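You operate a simulated robot arm through the tools that you are given. There is no shell and no other tool.

Carry out the task below with a simulated robot arm. There is one attempt and no reset: what you move stays moved.

Task
Switch the feed off, take the cable out of the clamp, shut the jaw and zero it again.
Fine: feed off before the jaw opens; cable on the bench by the clamp meter.

Only the result counts: the job must be done as asked and must still hold three seconds after the hand-in. Knocking over, shifting, dropping, spilling or breaking anything else fails it.

Robot
A 7-joint arm with a two-finger parallel gripper, fixed in place. Base frame: the origin is at the foot of the arm, x ahead of it, y to its left, z up; the work surface is at about z = 0.75. Lengths are in m, angles in degrees, forces in N, time in s.
With the tool pointing down near the work surface it reaches from about 0.44 to 0.92 m from the base axis. Its first joint turns from -115.0 to 115.0 degrees. Payload 3.91 kg.
The tool frame sits at the grasp point between the pads (the TCP): z along the fingers, y along the line on which they close. The tips reach 0.03 m beyond it. The gripper opens to 0.11 m. The fingers are 0.02 m wide and 0.01 m thick; the gripper's body (0.048 by 0.112 m) begins 0.055 m behind the TCP.
Orientation is that of the tool frame in the base frame, as a unit quaternion [w, x, y, z]. With the fingers straight down and closing along the base's y, the tool's x points along the base's -x, its y along +y and its z along -z.

Tools
- The arm moves only by the tool jog_arm. Its argument "motion" is a list of rows, each an object (a shift or turn left out is 0, a gripper value left out holds the last) with "linear": the shift along the base's x, y, z in m, a list of three; "rot": the turn, a rotation vector about the base's x, y, z in degrees, a list of three; "grip": the opening, from 0 (shut) to 1 (fully open). In form: [{"linear": [tx, ty, tz], "rot": [rx, ry, rz], "grip": grip}, ...]. A call has 1 to 20 rows; each row is the pose to reach, as a shift and turn from the pose commanded when the call began. Each row takes 0.2 s and may step no farther than 0.05 m and 8.6 degrees from the row before; otherwise, or with a gripper value out of range, the whole call is refused. Where a pose cannot be reached the arm comes as near as it can. A force on the tool above 40 N (or 10 N above the force at the start of the call, whichever is more), or a blocked arm, ends the call early, and 0.2 s more pass. Each finger travels about 0.153 m/s and halts on what it meets, pressing with about 44 N; the grip force reading is that of the motor and also rises with nothing between the fingers. The clock runs only during rows and for 0.2 s after the last one: add rows that repeat a pose to give the fingers time. The reply holds the time, the measured pose of the TCP, the force on the tool along the base axes, the opening and the grip force, in the units named above and with some noise, with the torque about the TCP (base axes, N m) and any sound that the robot's microphone picked up.
- Cameras (640 x 400 px; columns grow to the right, rows downward): "scene" is fixed at [0.2194, 0.5001, 1.5307]; the picture's right is [-0.32, -0.95, 0.00], its down [-0.78, 0.26, -0.57] and it looks along [0.54, -0.18, -0.82] (base axes); focal length 335 px, centre (320, 200). "wrist" rides on the gripper at [0.072, 0.017, -0.103] in the tool frame; the picture's right is [-0.23, 0.97, 0.00], its down [-0.76, -0.18, -0.62] and it looks along [-0.61, -0.14, 0.78] (tool axes); focal length 222 px, centre (320, 200). There is no depth. A picture from a camera that has moved, and an enlarged one, comes with that camera's place and axes in the base frame and with its lens.
- camera(camera): a new picture of that camera. No time passes.
- lift_body(by): slides the trunk up (or, below 0, down) by that many m; the arm rides with it, the base frame stays. It gives what a move gives, with no picture.
- enlarge(camera, box): a new picture of the part [left, top, right, bottom] of that camera's present view, enlarged. No time passes.
- job_done(): hands the job in; it is judged then, once.

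Places have to be worked out from the pictures, the camera data and where the tool is seen. Open the gripper and draw the arm clear of the work before you hand the job in, unless the task says otherwise.

The tools are called after ">>>" as a command line: name --argument value ..., lists and objects as JSON in quotes. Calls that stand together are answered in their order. jog_arm: Moves the arm, as the interface text tells. Its arguments: {"type":"object","properties":{"motion":{"type":"array"}},"required":["motion"]} The other tools are called the same way: lift_body (by) slides the trunk up or down; camera (camera) takes a picture; enlarge (camera, box) takes an enlarged picture of a part of a camera's view; job_done () hands the job in.

At the start:

```text
t: 0.0
tool_pos: [0.5663, 0.3503, 1.1177]
tcp_rot: [0.0, 0.0, 1.0, 0.0]
ft_force: [0.7, -0.3, 0.5]
wrist_torque: [0.01, -0.03, -0.03]
width: 0.11
finger_force: 0.1
trunk travel left (down, up): [-0.725, 0.265]
```

scene: 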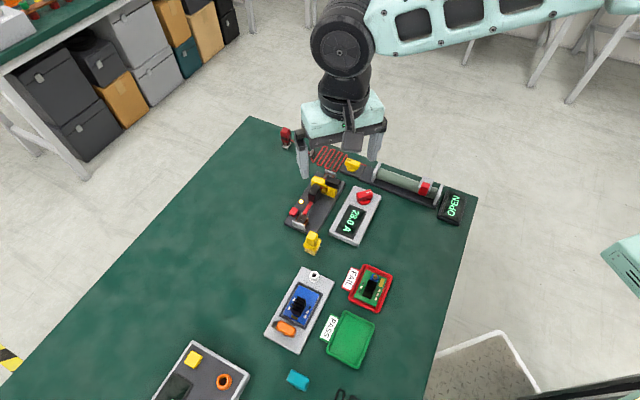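
wrist: 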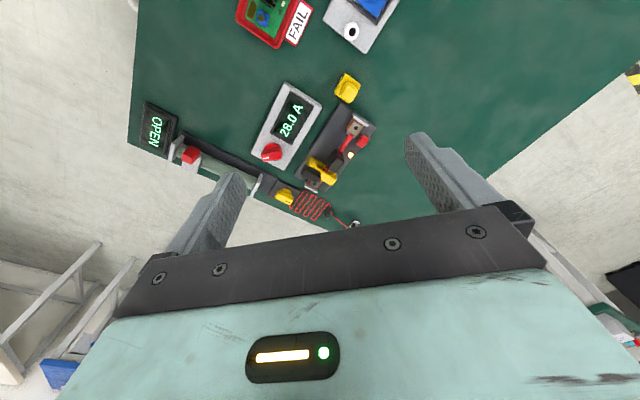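

I'll start by looking closely at the objects on the bench before moving anything.

>>> enlarge --camera "scene" --box '[260, 120, 420, 220]'

>>> enlarge --camera "scene" --box '[340, 140, 500, 240]'

>>> enlarge --camera "wrist" --box '[220, 70, 420, 230]'

>>> enlarge --camera "wrist" --box '[120, 80, 300, 220]'

>>> enlarge --camera "scene" --box '[250, 200, 410, 300]'

```text
4.00 times, centred on (340, 170) of scene
camera zoom: at [0.2194, 0.5001, 1.5307], right [-0.32, -0.95, 0.0], down [-0.78, 0.26, -0.57], along [0.54, -0.18, -0.82], focal length 1341 px, centre (240, 320)
```

zoom: 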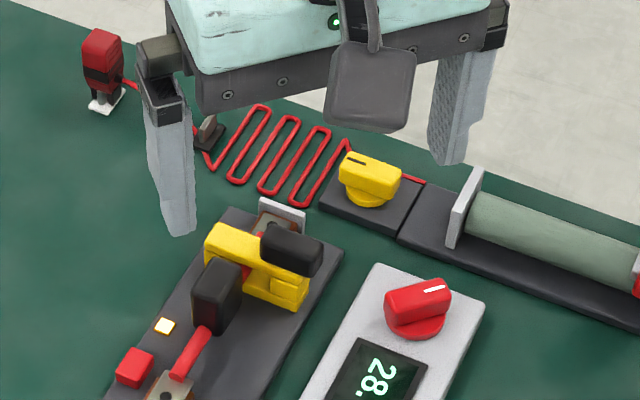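

```text
4.00 times, centred on (420, 190) of scene
camera zoom: at [0.2194, 0.5001, 1.5307], right [-0.32, -0.95, 0.0], down [-0.78, 0.26, -0.57], along [0.54, -0.18, -0.82], focal length 1341 px, centre (-80, 240)
```

zoom: 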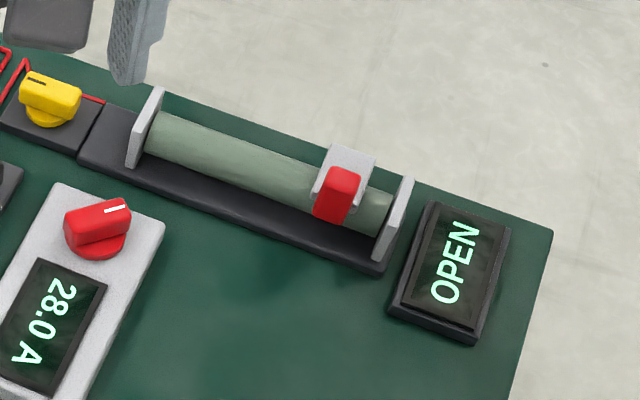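

```text
2.50 times, centred on (320, 150) of wrist
camera zoom: at [0.4934, 0.3668, 1.2208], right [0.23, 0.97, 0.0], down [0.76, -0.18, 0.62], along [0.61, -0.14, -0.78], focal length 555 px, centre (320, 325)
```

zoom: 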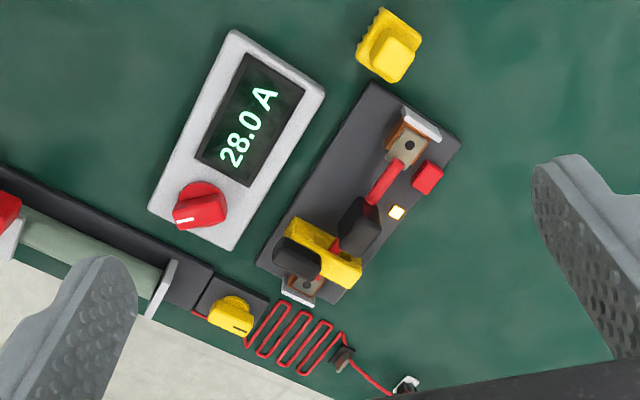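

```text
2.86 times, centred on (210, 150) of wrist
camera zoom: at [0.4934, 0.3668, 1.2208], right [0.23, 0.97, 0.0], down [0.76, -0.18, 0.62], along [0.61, -0.14, -0.78], focal length 635 px, centre (634, 343)
```

zoom: 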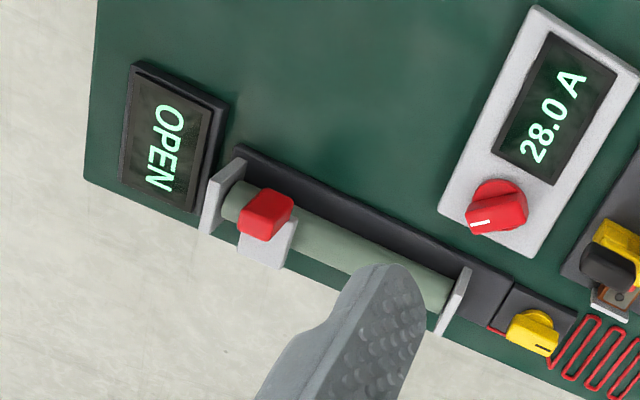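

```text
4.00 times, centred on (330, 250) of scene
camera zoom: at [0.2194, 0.5001, 1.5307], right [-0.32, -0.95, 0.0], down [-0.78, 0.26, -0.57], along [0.54, -0.18, -0.82], focal length 1341 px, centre (280, 0)
```

zoom: 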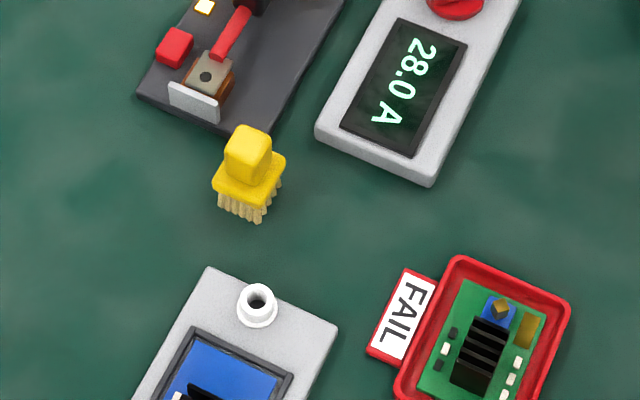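

There are several candidate devices; I'll enlarge the rest of the bench to identify the clamp meter and the cable.

>>> enlarge --camera "scene" --box '[250, 255, 410, 355]'

>>> enlarge --camera "scene" --box '[140, 300, 300, 400]'

>>> enlarge --camera "scene" --box '[260, 340, 380, 400]'

>>> enlarge --camera "scene" --box '[280, 160, 390, 250]'

>>> enlarge --camera "wrist" --box '[270, 100, 400, 230]'

>>> enlarge --camera "wrist" --box '[220, 0, 420, 110]'

```text
4.00 times, centred on (330, 305) of scene
camera zoom: at [0.2194, 0.5001, 1.5307], right [-0.32, -0.95, 0.0], down [-0.78, 0.26, -0.57], along [0.54, -0.18, -0.82], focal length 1341 px, centre (280, -220)
```

zoom: 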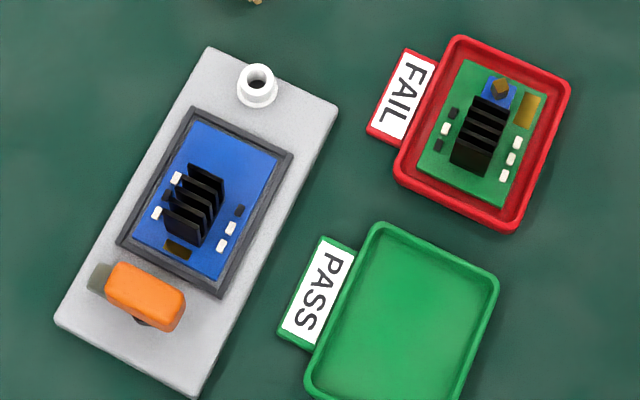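

```text
4.00 times, centred on (220, 350) of scene
camera zoom: at [0.2194, 0.5001, 1.5307], right [-0.32, -0.95, 0.0], down [-0.78, 0.26, -0.57], along [0.54, -0.18, -0.82], focal length 1341 px, centre (720, -400)
```

zoom: 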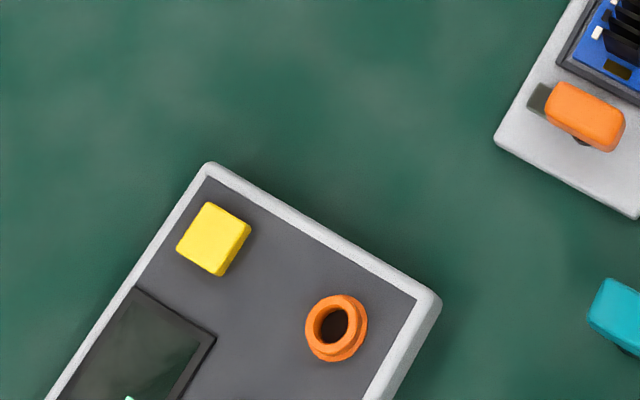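

```text
5.33 times, centred on (320, 370) of scene
camera zoom: at [0.2194, 0.5001, 1.5307], right [-0.32, -0.95, 0.0], down [-0.78, 0.26, -0.57], along [0.54, -0.18, -0.82], focal length 1788 px, centre (320, -707)
```

zoom: 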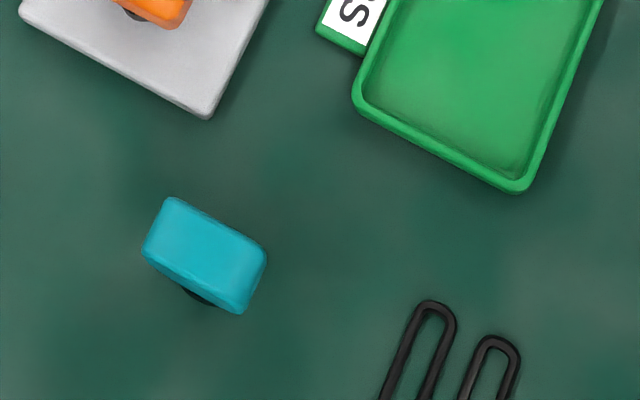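

```text
4.44 times, centred on (335, 205) of scene
camera zoom: at [0.2194, 0.5001, 1.5307], right [-0.32, -0.95, 0.0], down [-0.78, 0.26, -0.57], along [0.54, -0.18, -0.82], focal length 1490 px, centre (253, 178)
```

zoom: 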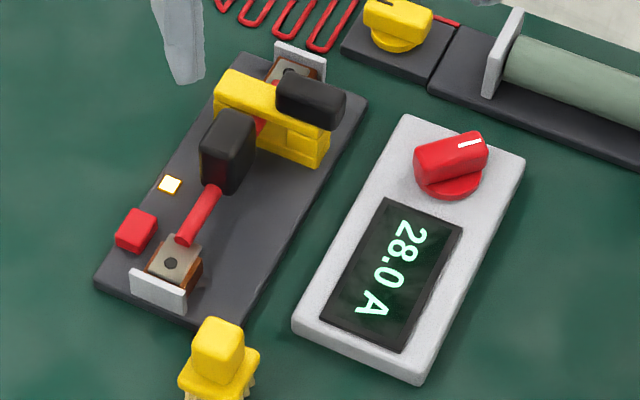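

```text
3.08 times, centred on (335, 165) of wrist
camera zoom: at [0.4934, 0.3668, 1.2208], right [0.23, 0.97, 0.0], down [0.76, -0.18, 0.62], along [0.61, -0.14, -0.78], focal length 684 px, centre (274, 308)
```

zoom: 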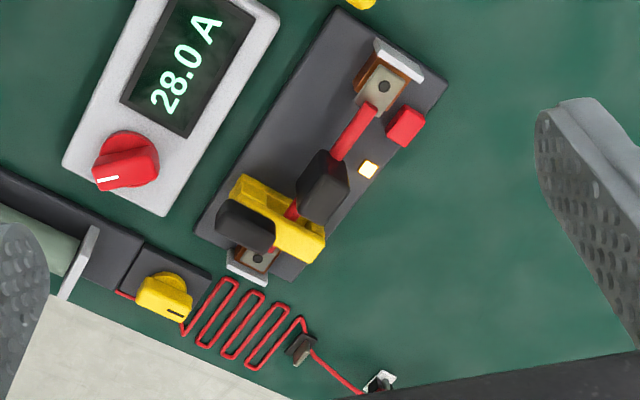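

```text
3.20 times, centred on (320, 55) of wrist
camera zoom: at [0.4934, 0.3668, 1.2208], right [0.23, 0.97, 0.0], down [0.76, -0.18, 0.62], along [0.61, -0.14, -0.78], focal length 711 px, centre (320, 664)
```

zoom: 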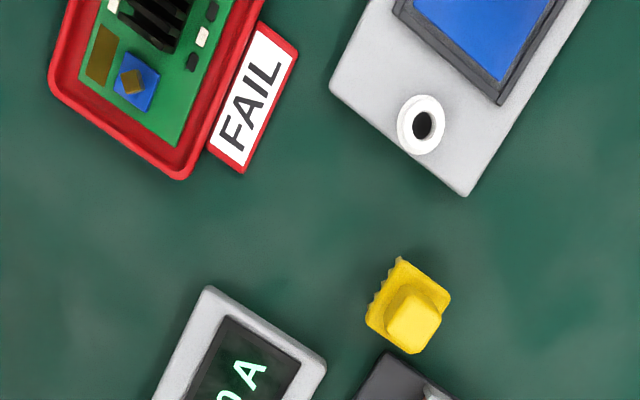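

The dark plate with the yellow jaw, red cable and black grips looks like the clamp station, beside the "28.0 A" box. I'll lower the arm with the tips staying well above everything so the wrist camera gets a closer look.

>>> jog_arm --motion '[{"linear": [-0.005, 0.01, -0.04]}, {"linear": [-0.01, 0.02, -0.085]}, {"linear": [-0.016, 0.03, -0.13]}, {"linear": [-0.016, 0.03, -0.165]}, {"linear": [-0.016, 0.03, -0.165]}]'

>>> camera --camera "wrist"

>>> camera --camera "scene"

```text
t: 1.2
tool_pos: [0.5518, 0.3798, 0.9509]
tcp_rot: [0.0, 0.0, 1.0, 0.0]
ft_force: [0.3, -0.7, -0.8]
wrist_torque: [-0.03, 0.0, 0.02]
width: 0.1099
finger_force: 0.1
trunk travel left (down, up): [-0.725, 0.265]
```

```text
taken
camera wrist: at [0.477, 0.3967, 1.0543], right [0.23, 0.97, 0.0], down [0.76, -0.18, 0.62], along [0.61, -0.14, -0.78], focal length 222 px, centre (320, 200)
```

wrist: 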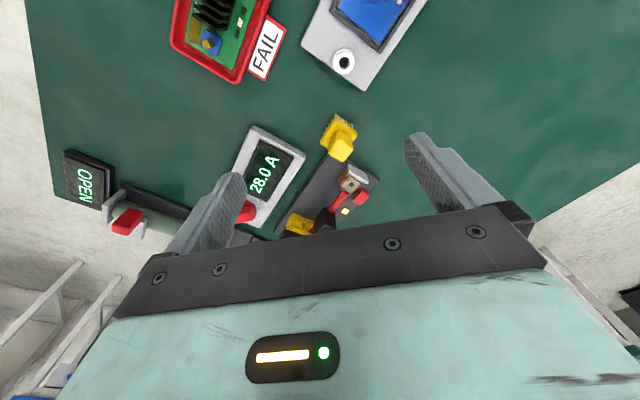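

```text
taken
```

scene: 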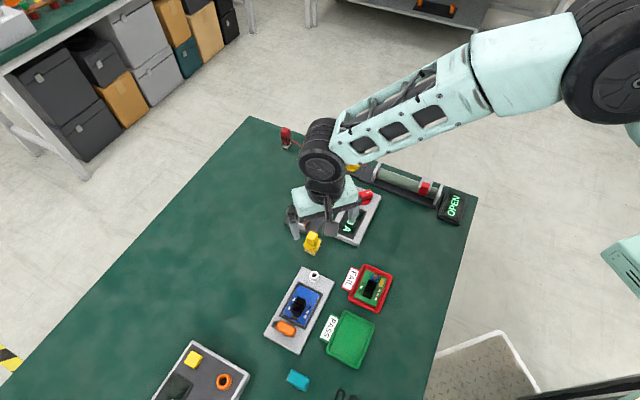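

The gripper hides what lies ahead of it, so I'll move the TCP to directly above the clamp (about x 0.70, y 0.35) at z ≈ 1.02, which puts it in the clear upper part of the wrist picture.

>>> jog_arm --motion '[{"linear": [0.0, 0.0, 0.045]}, {"linear": [0.04, -0.01, 0.065]}, {"linear": [0.08, -0.02, 0.065]}, {"linear": [0.12, -0.03, 0.065]}, {"linear": [0.16, -0.03, 0.065]}, {"linear": [0.16, -0.03, 0.065]}]'

>>> camera --camera "wrist"

```text
t: 2.6
tool_pos: [0.7106, 0.3479, 1.0168]
tcp_rot: [0.0, 0.0, 1.0, 0.0]
ft_force: [-1.0, -0.9, 0.5]
wrist_torque: [0.0, -0.01, 0.03]
width: 0.1102
finger_force: 0.0
trunk travel left (down, up): [-0.725, 0.265]
```

```text
taken
camera wrist: at [0.6363, 0.3652, 1.1199], right [0.23, 0.97, 0.0], down [0.76, -0.18, 0.62], along [0.61, -0.14, -0.78], focal length 222 px, centre (320, 200)
```

wrist: 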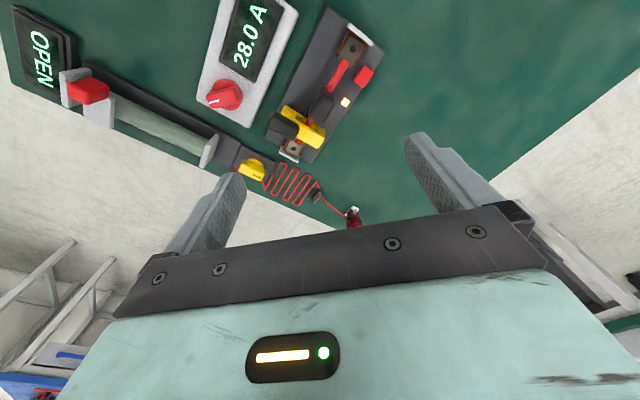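

>>> enlarge --camera "wrist" --box '[260, 0, 400, 100]'

>>> enlarge --camera "wrist" --box '[260, 80, 360, 180]'

>>> enlarge --camera "wrist" --box '[190, 0, 310, 120]'

>>> enlarge --camera "wrist" --box '[200, 120, 380, 240]'

```text
4.00 times, centred on (330, 50) of wrist
camera zoom: at [0.6363, 0.3652, 1.1199], right [0.23, 0.97, 0.0], down [0.76, -0.18, 0.62], along [0.61, -0.14, -0.78], focal length 888 px, centre (280, 800)
```

zoom: 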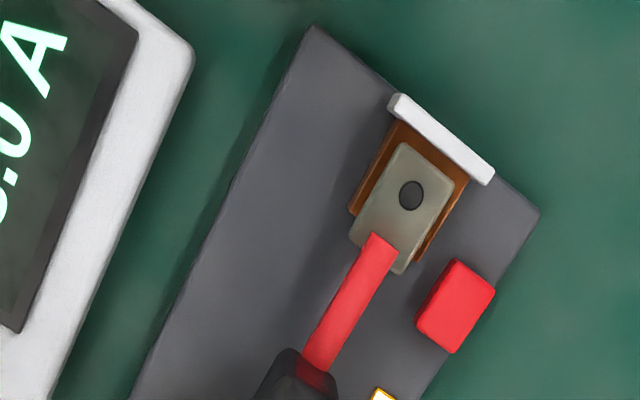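

```text
4.00 times, centred on (310, 130) of wrist
camera zoom: at [0.6363, 0.3652, 1.1199], right [0.23, 0.97, 0.0], down [0.76, -0.18, 0.62], along [0.61, -0.14, -0.78], focal length 888 px, centre (360, 480)
```

zoom: 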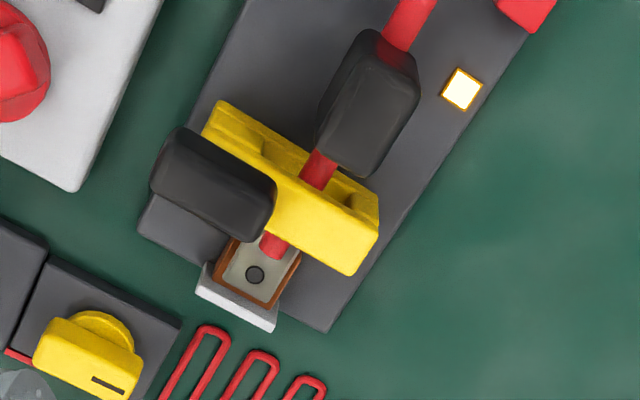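

```text
3.33 times, centred on (250, 60) of wrist
camera zoom: at [0.6363, 0.3652, 1.1199], right [0.23, 0.97, 0.0], down [0.76, -0.18, 0.62], along [0.61, -0.14, -0.78], focal length 740 px, centre (553, 667)
```

zoom: 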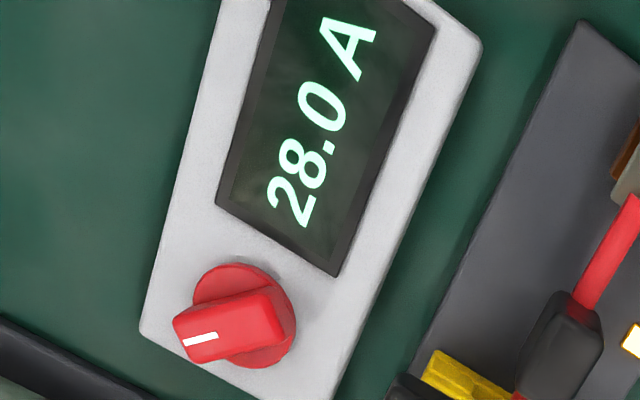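

```text
3.33 times, centred on (290, 180) of wrist
camera zoom: at [0.6363, 0.3652, 1.1199], right [0.23, 0.97, 0.0], down [0.76, -0.18, 0.62], along [0.61, -0.14, -0.78], focal length 740 px, centre (420, 267)
```

zoom: 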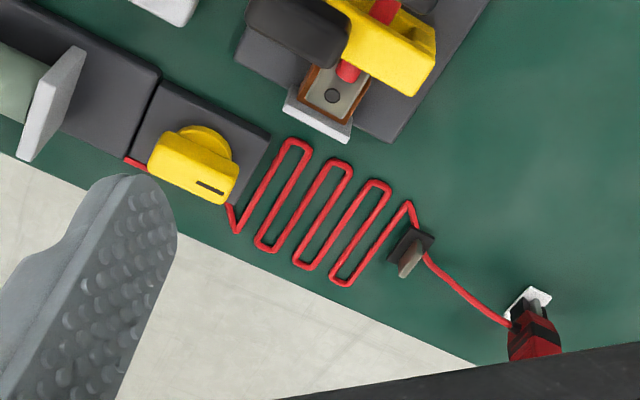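

The station is a roughly 0.09 × 0.19 m plate lying at 45° (long axis along [0.71,-0.71]). The red cable has lugs at both copper blocks, a black grip in its middle, and passes through a yellow jaw with a black handle. There is also a red button beside a lit lamp. I'll yaw the gripper −45° to line up with it and look again.

>>> jog_arm --motion '[{"rot": [0, 0, -8]}, {"rot": [0, 0, -16]}, {"rot": [0, 0, -24]}, {"rot": [0, 0, -32]}, {"linear": [0, 0, -0.02], "rot": [0, 0, -40]}, {"linear": [0.01, 0, -0.04], "rot": [0, 0, -45]}, {"linear": [0.01, 0, -0.04], "rot": [0, 0, -45]}]'

>>> camera --camera "wrist"

>>> enlarge --camera "wrist" --box '[230, 0, 410, 180]'

```text
t: 4.2
tool_pos: [0.7202, 0.3517, 0.9773]
tcp_rot: [0.0, 0.384, 0.923, 0.001]
ft_force: [-0.5, 0.4, 0.3]
wrist_torque: [0.0, 0.0, -0.02]
width: 0.1097
finger_force: 0.0
trunk travel left (down, up): [-0.725, 0.265]
```

```text
taken
camera wrist: at [0.6799, 0.4144, 1.0809], right [0.85, 0.53, 0.0], down [0.41, -0.66, 0.62], along [0.33, -0.53, -0.78], focal length 222 px, centre (320, 200)
```

wrist: 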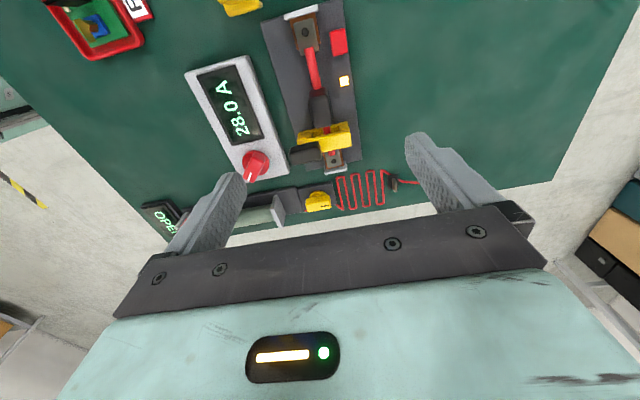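

```text
2.22 times, centred on (320, 90) of wrist
camera zoom: at [0.6799, 0.4144, 1.0809], right [0.85, 0.53, 0.0], down [0.41, -0.66, 0.62], along [0.33, -0.53, -0.78], focal length 494 px, centre (320, 444)
```

zoom: 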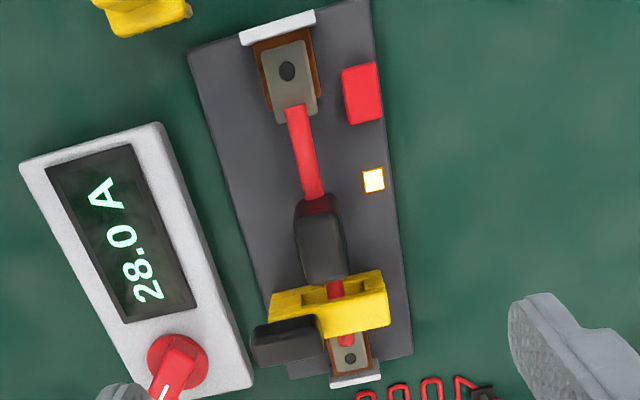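

Next I want a lower side-on view to learn the heights and how the jaw opens, so I'll back off along the plate and tilt the tool 30°.

>>> jog_arm --motion '[{"linear": [-0.02, 0.02, 0.0], "rot": [-5, -5, 0]}, {"linear": [-0.045, 0.042, -0.01], "rot": [-10, -10, 0]}, {"linear": [-0.07, 0.065, -0.03], "rot": [-15.5, -15.5, 0]}, {"linear": [-0.088, 0.082, -0.055], "rot": [-21.2, -21.2, 0]}, {"linear": [-0.088, 0.082, -0.077], "rot": [-21.2, -21.2, 0]}, {"linear": [-0.088, 0.082, -0.077], "rot": [-21.2, -21.2, 0]}]'

>>> camera --camera "wrist"

>>> camera --camera "scene"

```text
t: 5.6
tool_pos: [0.633, 0.4321, 0.9009]
tcp_rot: [0.239, 0.37, 0.892, -0.1]
ft_force: [0.1, 0.5, 0.3]
wrist_torque: [0.0, 0.05, -0.01]
width: 0.1098
finger_force: 0.0
trunk travel left (down, up): [-0.725, 0.265]
```

```text
taken
camera wrist: at [0.5631, 0.5239, 0.9545], right [0.83, 0.55, 0.11], down [0.12, -0.37, 0.92], along [0.55, -0.75, -0.37], focal length 222 px, centre (320, 200)
```

wrist: 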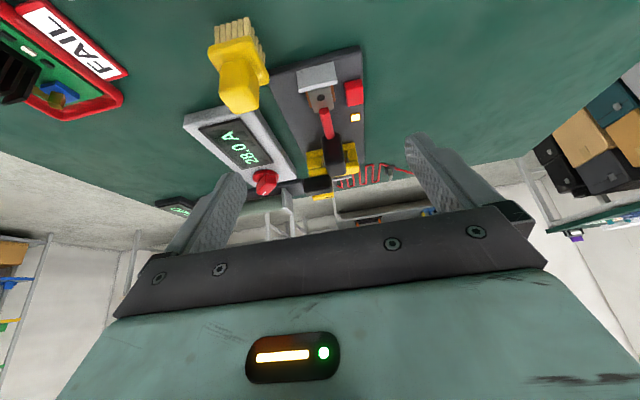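

```text
taken
```

scene: 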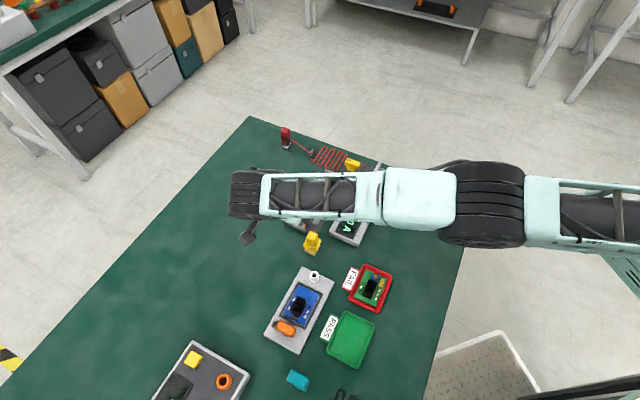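

>>> enlarge --camera "wrist" --box '[270, 40, 390, 210]'

>>> enlarge --camera "wrist" --box '[290, 120, 380, 200]'

>>> enlarge --camera "wrist" --box '[170, 90, 310, 210]'

```text
2.35 times, centred on (330, 125) of wrist
camera zoom: at [0.5631, 0.5239, 0.9545], right [0.83, 0.55, 0.11], down [0.12, -0.37, 0.92], along [0.55, -0.75, -0.37], focal length 523 px, centre (296, 376)
```

zoom: 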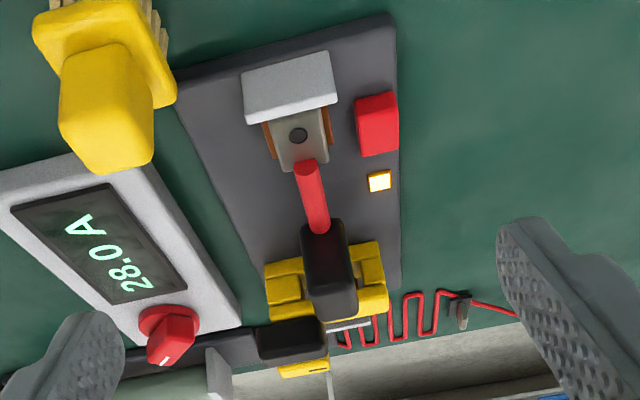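

```text
5.00 times, centred on (335, 160) of wrist
camera zoom: at [0.5631, 0.5239, 0.9545], right [0.83, 0.55, 0.11], down [0.12, -0.37, 0.92], along [0.55, -0.75, -0.37], focal length 1111 px, centre (245, 400)
```

zoom: 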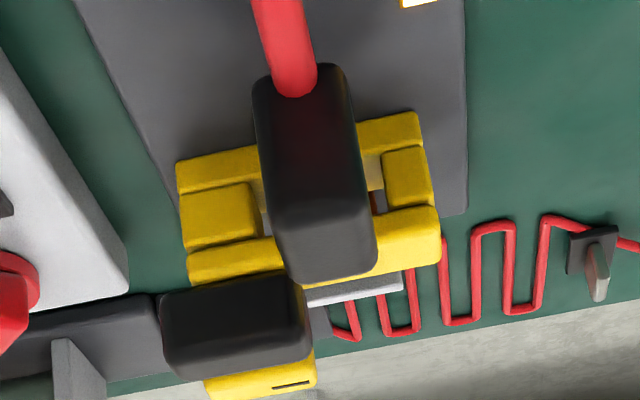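

```text
3.33 times, centred on (240, 150) of wrist
camera zoom: at [0.5631, 0.5239, 0.9545], right [0.83, 0.55, 0.11], down [0.12, -0.37, 0.92], along [0.55, -0.75, -0.37], focal length 740 px, centre (587, 367)
```

zoom: 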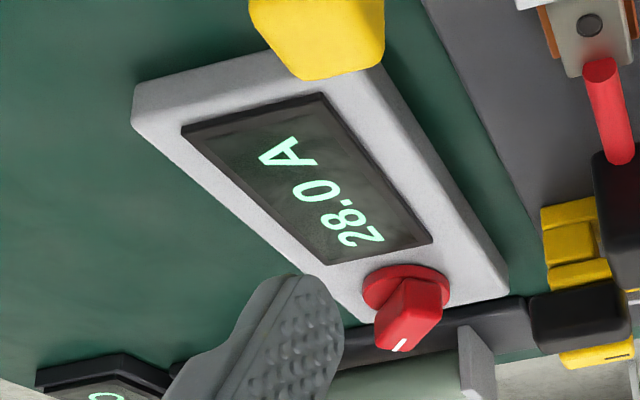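

The jaw is a yellow frame: a lower beam and side posts on the plate, plus an upper beam with a black handle at its meter-side end, seemingly hinged at the button side. I'll zoom in on the button and grip for measurements from this pose.

>>> enlarge --camera "wrist" --box '[295, 40, 375, 130]'

>>> enlarge --camera "wrist" --box '[200, 0, 320, 120]'

```text
4.44 times, centred on (335, 85) of wrist
camera zoom: at [0.5631, 0.5239, 0.9545], right [0.83, 0.55, 0.11], down [0.12, -0.37, 0.92], along [0.55, -0.75, -0.37], focal length 987 px, centre (253, 711)
```

zoom: 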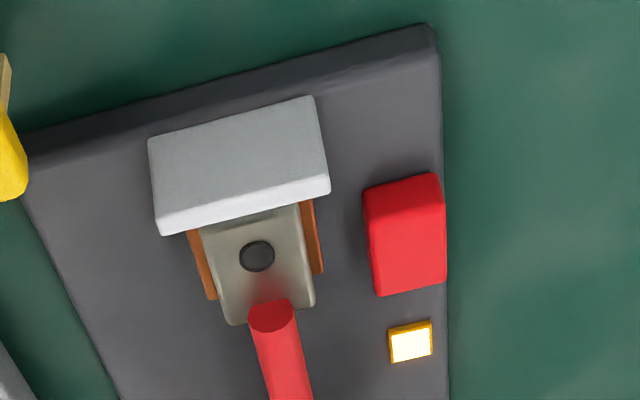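

```text
3.33 times, centred on (260, 60) of wrist
camera zoom: at [0.5631, 0.5239, 0.9545], right [0.83, 0.55, 0.11], down [0.12, -0.37, 0.92], along [0.55, -0.75, -0.37], focal length 740 px, centre (520, 667)
```

zoom: 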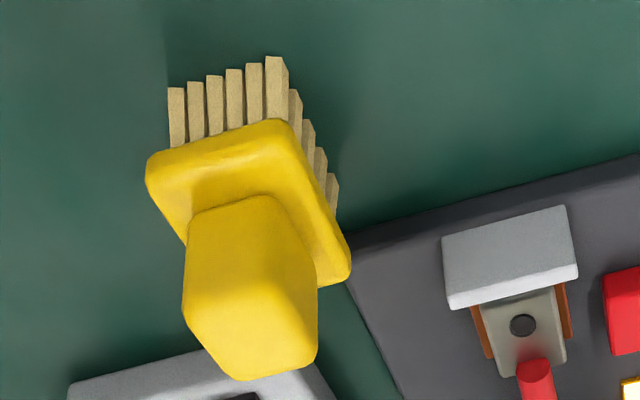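

From the two views the plate top is at z ≈ 0.762. The red button is at about (0.7075, 0.410) with its top at z ≈ 0.774, and the lamp sits beside it. Before touching anything I'll look from the meter side to see the jaw handle and the knob up close.

>>> jog_arm --motion '[{"linear": [0, 0, 0.04], "rot": [0, 0, 5]}, {"linear": [0, -0.02, 0.08], "rot": [0, 0, 13]}, {"linear": [0, -0.045, 0.08], "rot": [0, 0, 21]}, {"linear": [0, -0.07, 0.08], "rot": [0, 0, 29]}, {"linear": [0, -0.095, 0.08], "rot": [0, 0, 37]}, {"linear": [0, -0.12, 0.08], "rot": [0, 0, 45]}, {"linear": [0, -0.145, 0.08], "rot": [0, 0, 53]}, {"linear": [0, -0.17, 0.08], "rot": [0, 0, 61]}, {"linear": [0, -0.195, 0.08], "rot": [0, 0, 69]}, {"linear": [-0.005, -0.215, 0.06], "rot": [0, 0, 77]}, {"linear": [-0.01, -0.234, 0.03], "rot": [0, 0, 85]}, {"linear": [-0.01, -0.234, 0.0], "rot": [0, 0, 90]}, {"linear": [-0.01, -0.234, 0.0], "rot": [0, 0, 90]}]'

>>> camera --camera "wrist"

```text
t: 8.4
tool_pos: [0.6235, 0.1984, 0.8995]
tcp_rot: [0.239, -0.371, 0.892, 0.099]
ft_force: [0.2, -0.3, -0.5]
wrist_torque: [-0.04, -0.01, 0.01]
width: 0.1098
finger_force: 0.1
trunk travel left (down, up): [-0.725, 0.265]
```

```text
taken
camera wrist: at [0.53, 0.1299, 0.9535], right [-0.55, 0.83, 0.11], down [0.37, 0.12, 0.92], along [0.75, 0.55, -0.37], focal length 222 px, centre (320, 200)
```

wrist: 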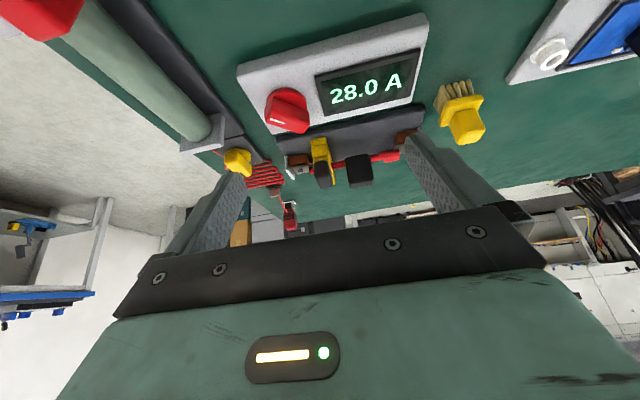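

>>> enlarge --camera "wrist" --box '[270, 110, 430, 210]'

>>> enlarge --camera "wrist" --box '[280, 125, 350, 195]'

>>> enlarge --camera "wrist" --box '[230, 0, 440, 150]'

>>> enlarge --camera "scene" --box '[270, 150, 400, 250]'

```text
4.00 times, centred on (350, 160) of wrist
camera zoom: at [0.53, 0.1299, 0.9535], right [-0.55, 0.83, 0.11], down [0.37, 0.12, 0.92], along [0.75, 0.55, -0.37], focal length 888 px, centre (200, 360)
```

zoom: 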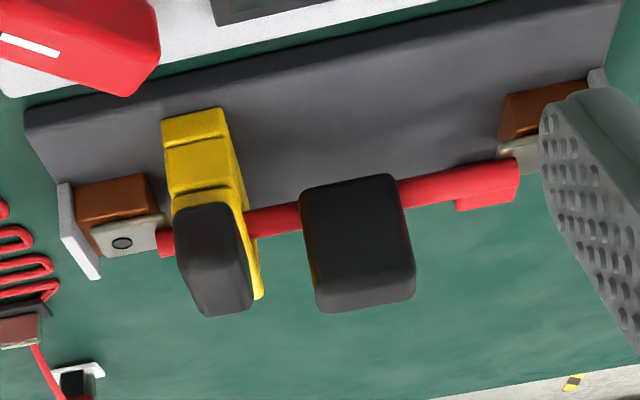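

```text
5.71 times, centred on (315, 160) of wrist
camera zoom: at [0.53, 0.1299, 0.9535], right [-0.55, 0.83, 0.11], down [0.37, 0.12, 0.92], along [0.75, 0.55, -0.37], focal length 1269 px, centre (349, 429)
```

zoom: 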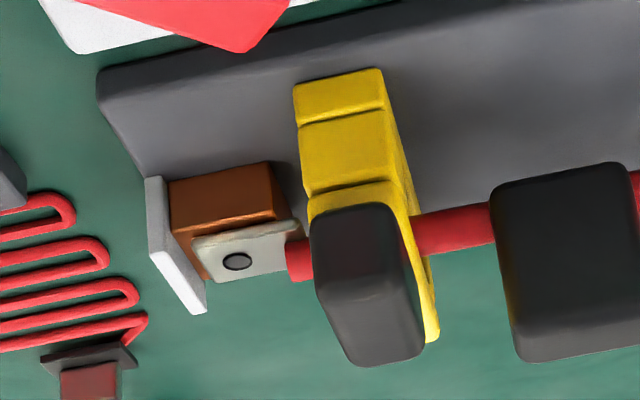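

```text
2.67 times, centred on (335, 75) of wrist
camera zoom: at [0.53, 0.1299, 0.9535], right [-0.55, 0.83, 0.11], down [0.37, 0.12, 0.92], along [0.75, 0.55, -0.37], focal length 592 px, centre (280, 533)
```

zoom: 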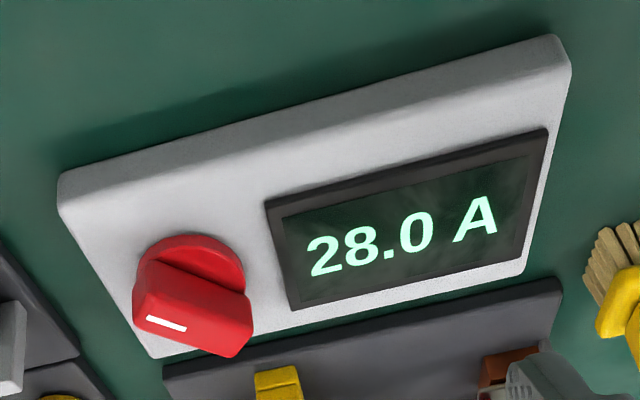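

```text
4.00 times, centred on (335, 200) of scene
camera zoom: at [0.2194, 0.5001, 1.5307], right [-0.32, -0.95, 0.0], down [-0.78, 0.26, -0.57], along [0.54, -0.18, -0.82], focal length 1341 px, centre (260, 200)
```

zoom: 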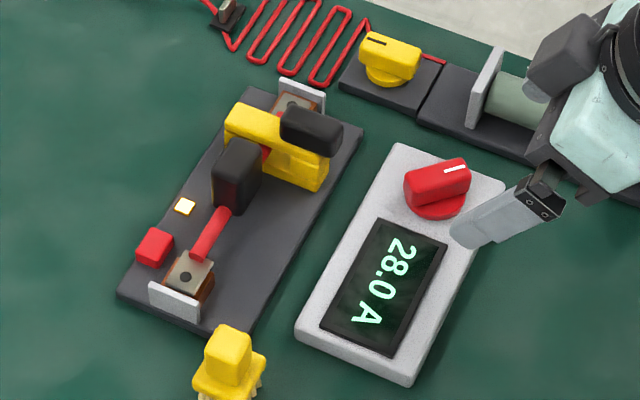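

Now the geometry is clear. The jaw handle is about 40×20×20 mm with its top at z ≈ 0.826, centred near u = 0.312, w = 0.722 in plate axes. The cable's black grip is centred near (0.724, 0.347) with its top at z ≈ 0.82. I'll straighten the tool, close the fingers and hover above the red button by the lamp.

>>> jog_arm --motion '[{"linear": [0, 0.0, 0.04], "rot": [-5.3, 5.3, 0], "grip": 0.0}, {"linear": [0.01, 0.03, 0.06], "rot": [-10.6, 10.6, 0]}, {"linear": [0.025, 0.07, 0.06], "rot": [-16, 16, 0]}, {"linear": [0.04, 0.11, 0.06], "rot": [-21.2, 21.2, 0]}, {"linear": [0.06, 0.15, 0.06], "rot": [-21.2, 21.2, 0]}, {"linear": [0.075, 0.19, 0.04], "rot": [-21.2, 21.2, 0]}, {"linear": [0.0852, 0.2115, 0.0], "rot": [-21.2, 21.2, 0]}, {"linear": [0.0852, 0.2115, -0.04], "rot": [-21.2, 21.2, 0]}, {"linear": [0.0852, 0.2115, -0.04], "rot": [-21.2, 21.2, 0]}]'

>>> camera --camera "wrist"

>>> enlarge --camera "scene" --box '[250, 140, 410, 260]'

```text
t: 10.4
tool_pos: [0.7063, 0.4107, 0.8613]
tcp_rot: [0.0, -0.383, 0.924, 0.0]
ft_force: [-0.5, -0.2, 1.3]
wrist_torque: [0.0, -0.02, 0.0]
width: 0.0
finger_force: 38.4
trunk travel left (down, up): [-0.725, 0.265]
```

```text
taken
camera wrist: at [0.642, 0.3698, 0.9652], right [-0.53, 0.85, 0.0], down [0.66, 0.41, 0.62], along [0.53, 0.33, -0.78], focal length 222 px, centre (320, 200)
```

wrist: 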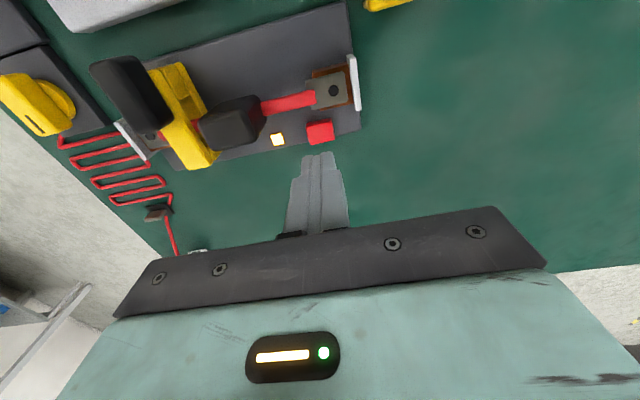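

```text
3.33 times, centred on (330, 200) of scene
camera zoom: at [0.2194, 0.5001, 1.5307], right [-0.32, -0.95, 0.0], down [-0.78, 0.26, -0.57], along [0.54, -0.18, -0.82], focal length 1118 px, centre (287, 200)
```

zoom: 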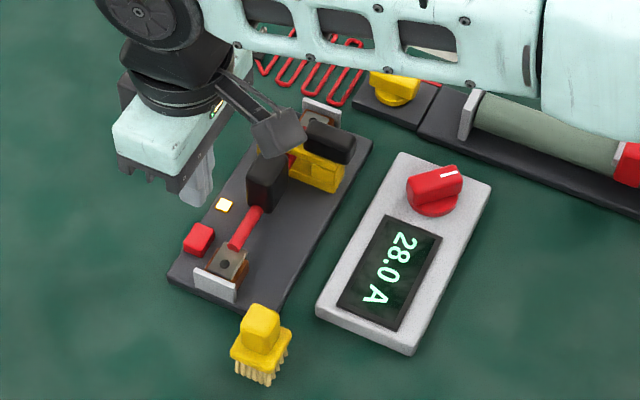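

The closed fingertips are right over the button (estimated u 0.21, w 0.788), and the display and lamp are both visible from the scene camera. I'll lower in small steps towards the button top at z ≈ 0.774.

>>> jog_arm --motion '[{"linear": [-0.0014, -0.0014, -0.025]}, {"linear": [-0.0014, -0.0014, -0.045]}, {"linear": [-0.0014, -0.0014, -0.054]}, {"linear": [-0.0014, -0.0014, -0.054]}]'

>>> enlarge --camera "scene" --box '[250, 140, 410, 260]'

>>> enlarge --camera "wrist" --box '[240, 80, 400, 200]'

```text
t: 11.4
tool_pos: [0.7016, 0.4026, 0.8084]
tcp_rot: [0.0, -0.383, 0.924, 0.0]
ft_force: [0.4, 0.5, -0.5]
wrist_torque: [0.03, 0.01, 0.01]
width: 0.0
finger_force: 37.7
out of reach, approached as far as the arm can: row 1, 2, 3, 4
trunk travel left (down, up): [-0.725, 0.265]
```

```text
3.33 times, centred on (330, 200) of scene
camera zoom: at [0.2194, 0.5001, 1.5307], right [-0.32, -0.95, 0.0], down [-0.78, 0.26, -0.57], along [0.54, -0.18, -0.82], focal length 1118 px, centre (287, 200)
```

zoom: 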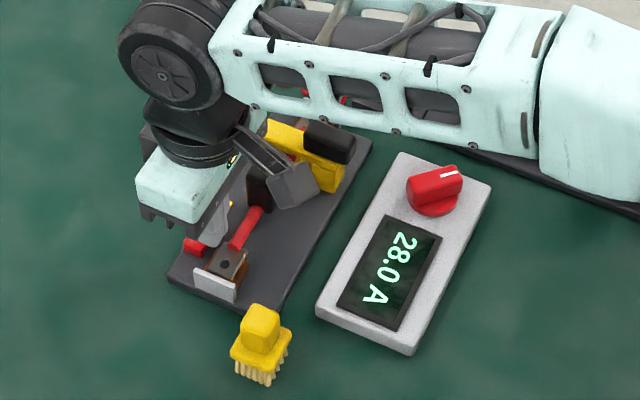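

```text
3.33 times, centred on (320, 140) of wrist
camera zoom: at [0.6368, 0.3619, 0.9124], right [-0.53, 0.85, 0.0], down [0.66, 0.41, 0.62], along [0.53, 0.33, -0.78], focal length 740 px, centre (320, 400)
```

zoom: 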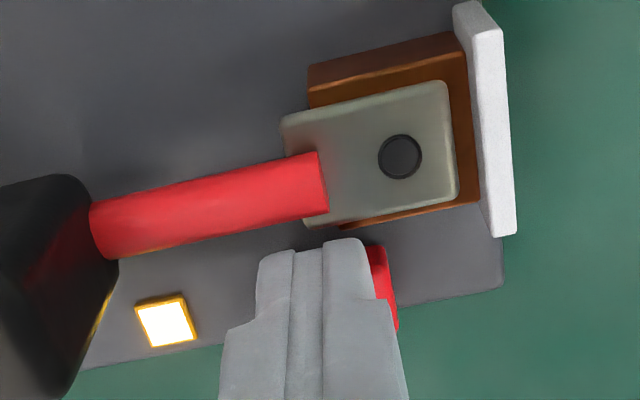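

The arm ran out of reach and came to rest about 8 mm short of the commanded point, touching nothing. I'll lift clear, then lower the trunk so the shoulder sits closer to the work.

>>> jog_arm --motion '[{"linear": [0, 0, 0.04]}, {"linear": [-0.02, -0.02, 0.09]}, {"linear": [-0.04, -0.04, 0.135]}, {"linear": [-0.06, -0.06, 0.18]}, {"linear": [-0.06, -0.06, 0.22]}, {"linear": [-0.06, -0.06, 0.22]}]'

>>> camera --camera "scene"

```text
refused: row 2 steps farther than a row can; nothing moved
```

```text
taken
```

scene: 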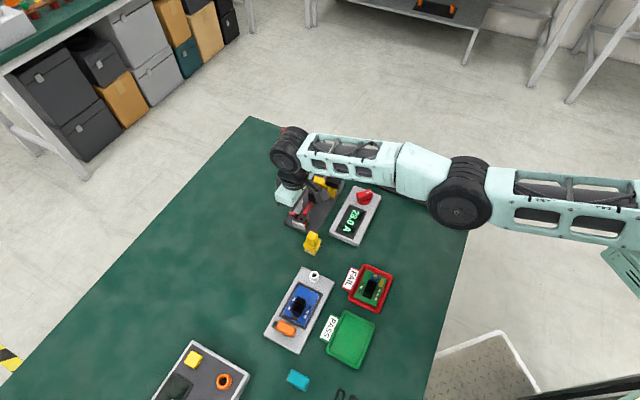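

The second row's step was too long; I'll repeat it with smaller steps.

>>> jog_arm --motion '[{"linear": [0, 0, 0.045]}, {"linear": [-0.01, -0.01, 0.09]}, {"linear": [-0.025, -0.025, 0.13]}, {"linear": [-0.04, -0.04, 0.17]}, {"linear": [-0.055, -0.055, 0.21]}, {"linear": [-0.055, -0.055, 0.21]}]'

```text
t: 12.8
tool_pos: [0.7026, 0.4094, 1.0291]
tcp_rot: [-0.001, -0.383, 0.924, 0.0]
ft_force: [0.6, 0.7, 0.3]
wrist_torque: [0.01, 0.01, -0.03]
width: 0.0
finger_force: 37.3
out of reach, approached as far as the arm can: row 1, 2, 3, 4, 5, 6
trunk travel left (down, up): [-0.725, 0.265]
```

The arm seems to be against a joint limit in this yaw, since it couldn't follow even a reachable pose. I'll turn the yaw back toward −45° where it moved freely, staying high.

>>> jog_arm --motion '[{"linear": [0, 0, 0], "rot": [0, 0, -8]}, {"rot": [0, 0, -16]}, {"rot": [0, 0, -24]}, {"rot": [0, 0, -32]}, {"rot": [0, 0, -40]}, {"rot": [0, 0, -48]}, {"rot": [0, 0, -48]}]'

>>> camera --camera "scene"

```text
t: 14.4
tool_pos: [0.7049, 0.4092, 1.0271]
tcp_rot: [0.0, 0.027, 1.0, 0.001]
ft_force: [0.0, 0.5, 0.0]
wrist_torque: [-0.02, -0.04, 0.02]
width: 0.0002
finger_force: 37.9
trunk travel left (down, up): [-0.725, 0.265]
```

```text
taken
```

scene: 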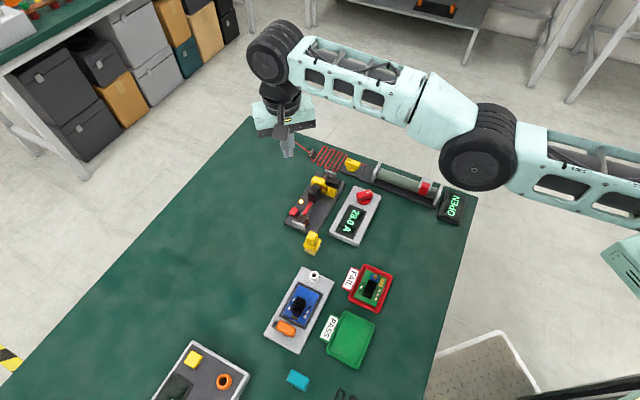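

The arm is free again (yaw about −3°). I'll continue to yaw −45°, which worked earlier, and come back down over the button.

>>> jog_arm --motion '[{"rot": [0, 0, -8.4]}, {"linear": [0, 0, -0.02], "rot": [0, 0, -16.8]}, {"linear": [0, 0, -0.05], "rot": [0, 0, -25.2]}, {"linear": [0, 0, -0.09], "rot": [0, 0, -33.6]}, {"linear": [0, 0, -0.13], "rot": [0, 0, -42]}, {"linear": [0, 0, -0.165], "rot": [0, 0, -42]}, {"linear": [0, 0, -0.165], "rot": [0, 0, -42]}]'

>>> camera --camera "wrist"

```text
t: 16.0
tool_pos: [0.7031, 0.4082, 0.8624]
tcp_rot: [0.0, 0.383, 0.924, 0.0]
ft_force: [-0.8, -0.7, 0.2]
wrist_torque: [0.02, -0.01, 0.01]
width: 0.0
finger_force: 38.0
out of reach, approached as far as the arm can: row 3, 4, 5
trunk travel left (down, up): [-0.725, 0.265]
```

```text
taken
camera wrist: at [0.6633, 0.4713, 0.9647], right [0.85, 0.53, 0.0], down [0.41, -0.66, 0.62], along [0.33, -0.53, -0.78], focal length 222 px, centre (320, 200)
```

wrist: 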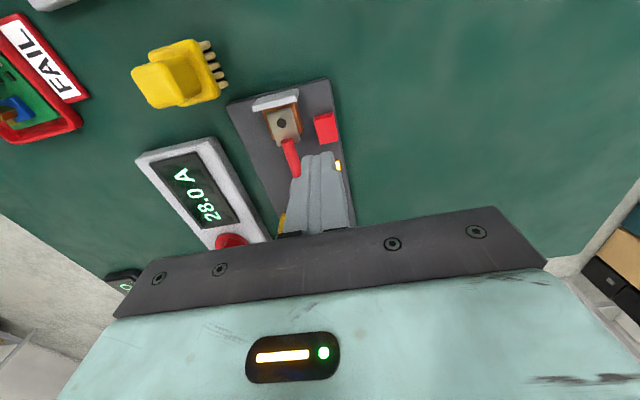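

In this yaw the arm got there. The button is centred about 3 mm further toward +w than the tips, so I'll correct that and descend to just above it.

>>> jog_arm --motion '[{"linear": [0.002, 0.002, -0.025]}, {"linear": [0.002, 0.002, -0.045]}, {"linear": [0.002, 0.002, -0.052]}, {"linear": [0.002, 0.002, -0.052]}]'

>>> enlarge --camera "wrist" --box '[240, 80, 400, 200]'

>>> enlarge --camera "scene" --box '[250, 140, 410, 260]'

```text
t: 17.0
tool_pos: [0.6977, 0.4024, 0.8116]
tcp_rot: [0.0, 0.383, 0.924, -0.001]
ft_force: [-1.1, 0.7, -0.2]
wrist_torque: [-0.02, 0.0, 0.03]
width: 0.0002
finger_force: 37.6
out of reach, approached as far as the arm can: row 1, 2, 3, 4
trunk travel left (down, up): [-0.725, 0.265]
```

```text
3.33 times, centred on (320, 140) of wrist
camera zoom: at [0.6579, 0.4663, 0.9142], right [0.85, 0.53, 0.0], down [0.41, -0.66, 0.62], along [0.33, -0.53, -0.78], focal length 740 px, centre (320, 400)
```

zoom: 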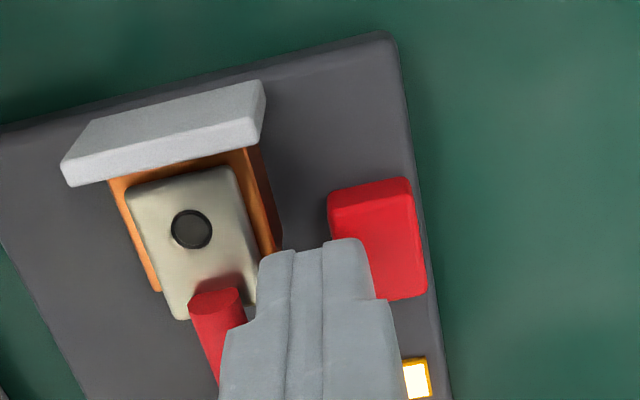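

```text
3.33 times, centred on (330, 200) of scene
camera zoom: at [0.2194, 0.5001, 1.5307], right [-0.32, -0.95, 0.0], down [-0.78, 0.26, -0.57], along [0.54, -0.18, -0.82], focal length 1118 px, centre (287, 200)
```

zoom: 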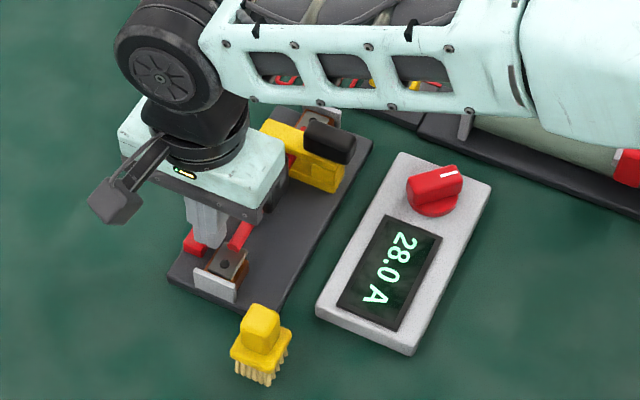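

The arm is simply at full stretch here: reach shrinks as it goes lower, so the shoulder is too high. I'll go straight up and then lower the trunk.

>>> jog_arm --motion '[{"linear": [0, 0, 0.045]}, {"linear": [-0.005, -0.003, 0.09]}, {"linear": [-0.01, -0.006, 0.135]}, {"linear": [-0.015, -0.01, 0.18]}, {"linear": [-0.015, -0.01, 0.22]}, {"linear": [-0.015, -0.01, 0.22]}]'

```text
t: 18.4
tool_pos: [0.6821, 0.3928, 1.0332]
tcp_rot: [0.0, 0.382, 0.924, 0.0]
ft_force: [-0.2, 0.2, 1.1]
wrist_torque: [0.03, -0.02, -0.01]
width: 0.0
finger_force: 37.6
trunk travel left (down, up): [-0.725, 0.265]
```

The arm is clear at z ≈ 1.03, so I'll lower the trunk 0.15 m, which brings the tips to about z = 0.85, still above everything.

>>> lift_body --by -0.15

>>> camera --camera "scene"

```text
t: 20.1
tool_pos: [0.6812, 0.3938, 0.8822]
tcp_rot: [0.0, 0.383, 0.924, 0.0]
ft_force: [0.2, -0.3, -0.4]
wrist_torque: [-0.03, 0.0, 0.02]
width: 0.0
finger_force: 37.8
trunk travel left (down, up): [-0.575, 0.415]
```

```text
taken
```

scene: 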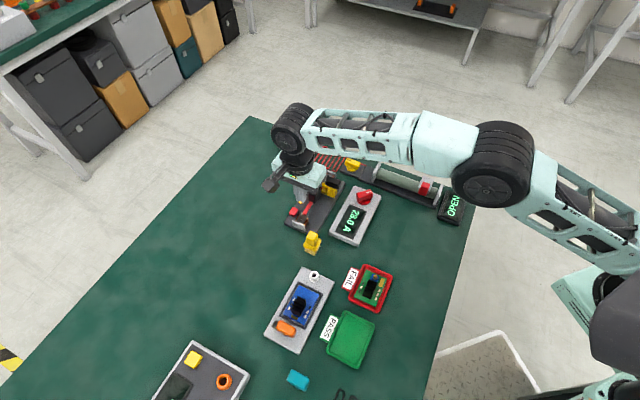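

The trunk is down and the arm looks less stretched. I'll move over the button (0.705, 0.4105) and down to just above it.

>>> jog_arm --motion '[{"linear": [0.0245, 0.0165, 0.0]}, {"linear": [0.0245, 0.0165, -0.03]}, {"linear": [0.0245, 0.0165, -0.06]}, {"linear": [0.0245, 0.0165, -0.073]}, {"linear": [0.0245, 0.0165, -0.073]}]'

>>> enlarge --camera "wrist" --box '[240, 80, 400, 200]'

>>> enlarge --camera "scene" --box '[250, 140, 410, 260]'

```text
t: 21.4
tool_pos: [0.7047, 0.4107, 0.8078]
tcp_rot: [0.001, 0.382, 0.924, 0.0]
ft_force: [-0.3, 0.2, 0.3]
wrist_torque: [0.0, -0.01, 0.0]
width: 0.0
finger_force: 37.7
trunk travel left (down, up): [-0.575, 0.415]
```

```text
3.33 times, centred on (320, 140) of wrist
camera zoom: at [0.6655, 0.4729, 0.9116], right [0.85, 0.53, 0.0], down [0.41, -0.66, 0.62], along [0.33, -0.53, -0.78], focal length 740 px, centre (320, 400)
```

zoom: 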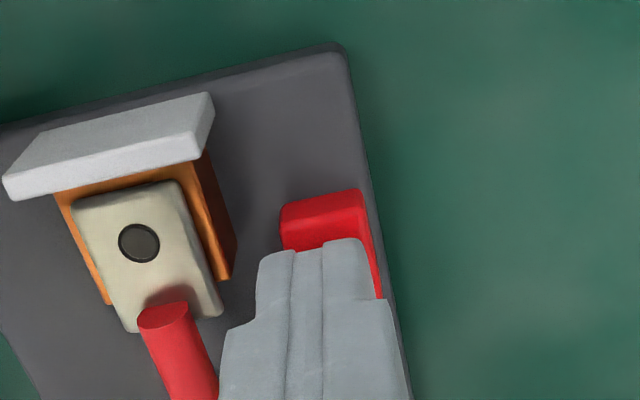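

```text
3.33 times, centred on (330, 200) of scene
camera zoom: at [0.2194, 0.5001, 1.5307], right [-0.32, -0.95, 0.0], down [-0.78, 0.26, -0.57], along [0.54, -0.18, -0.82], focal length 1118 px, centre (287, 200)
```

zoom: 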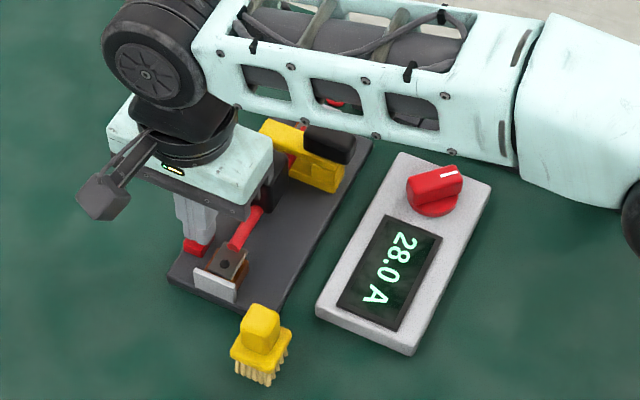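

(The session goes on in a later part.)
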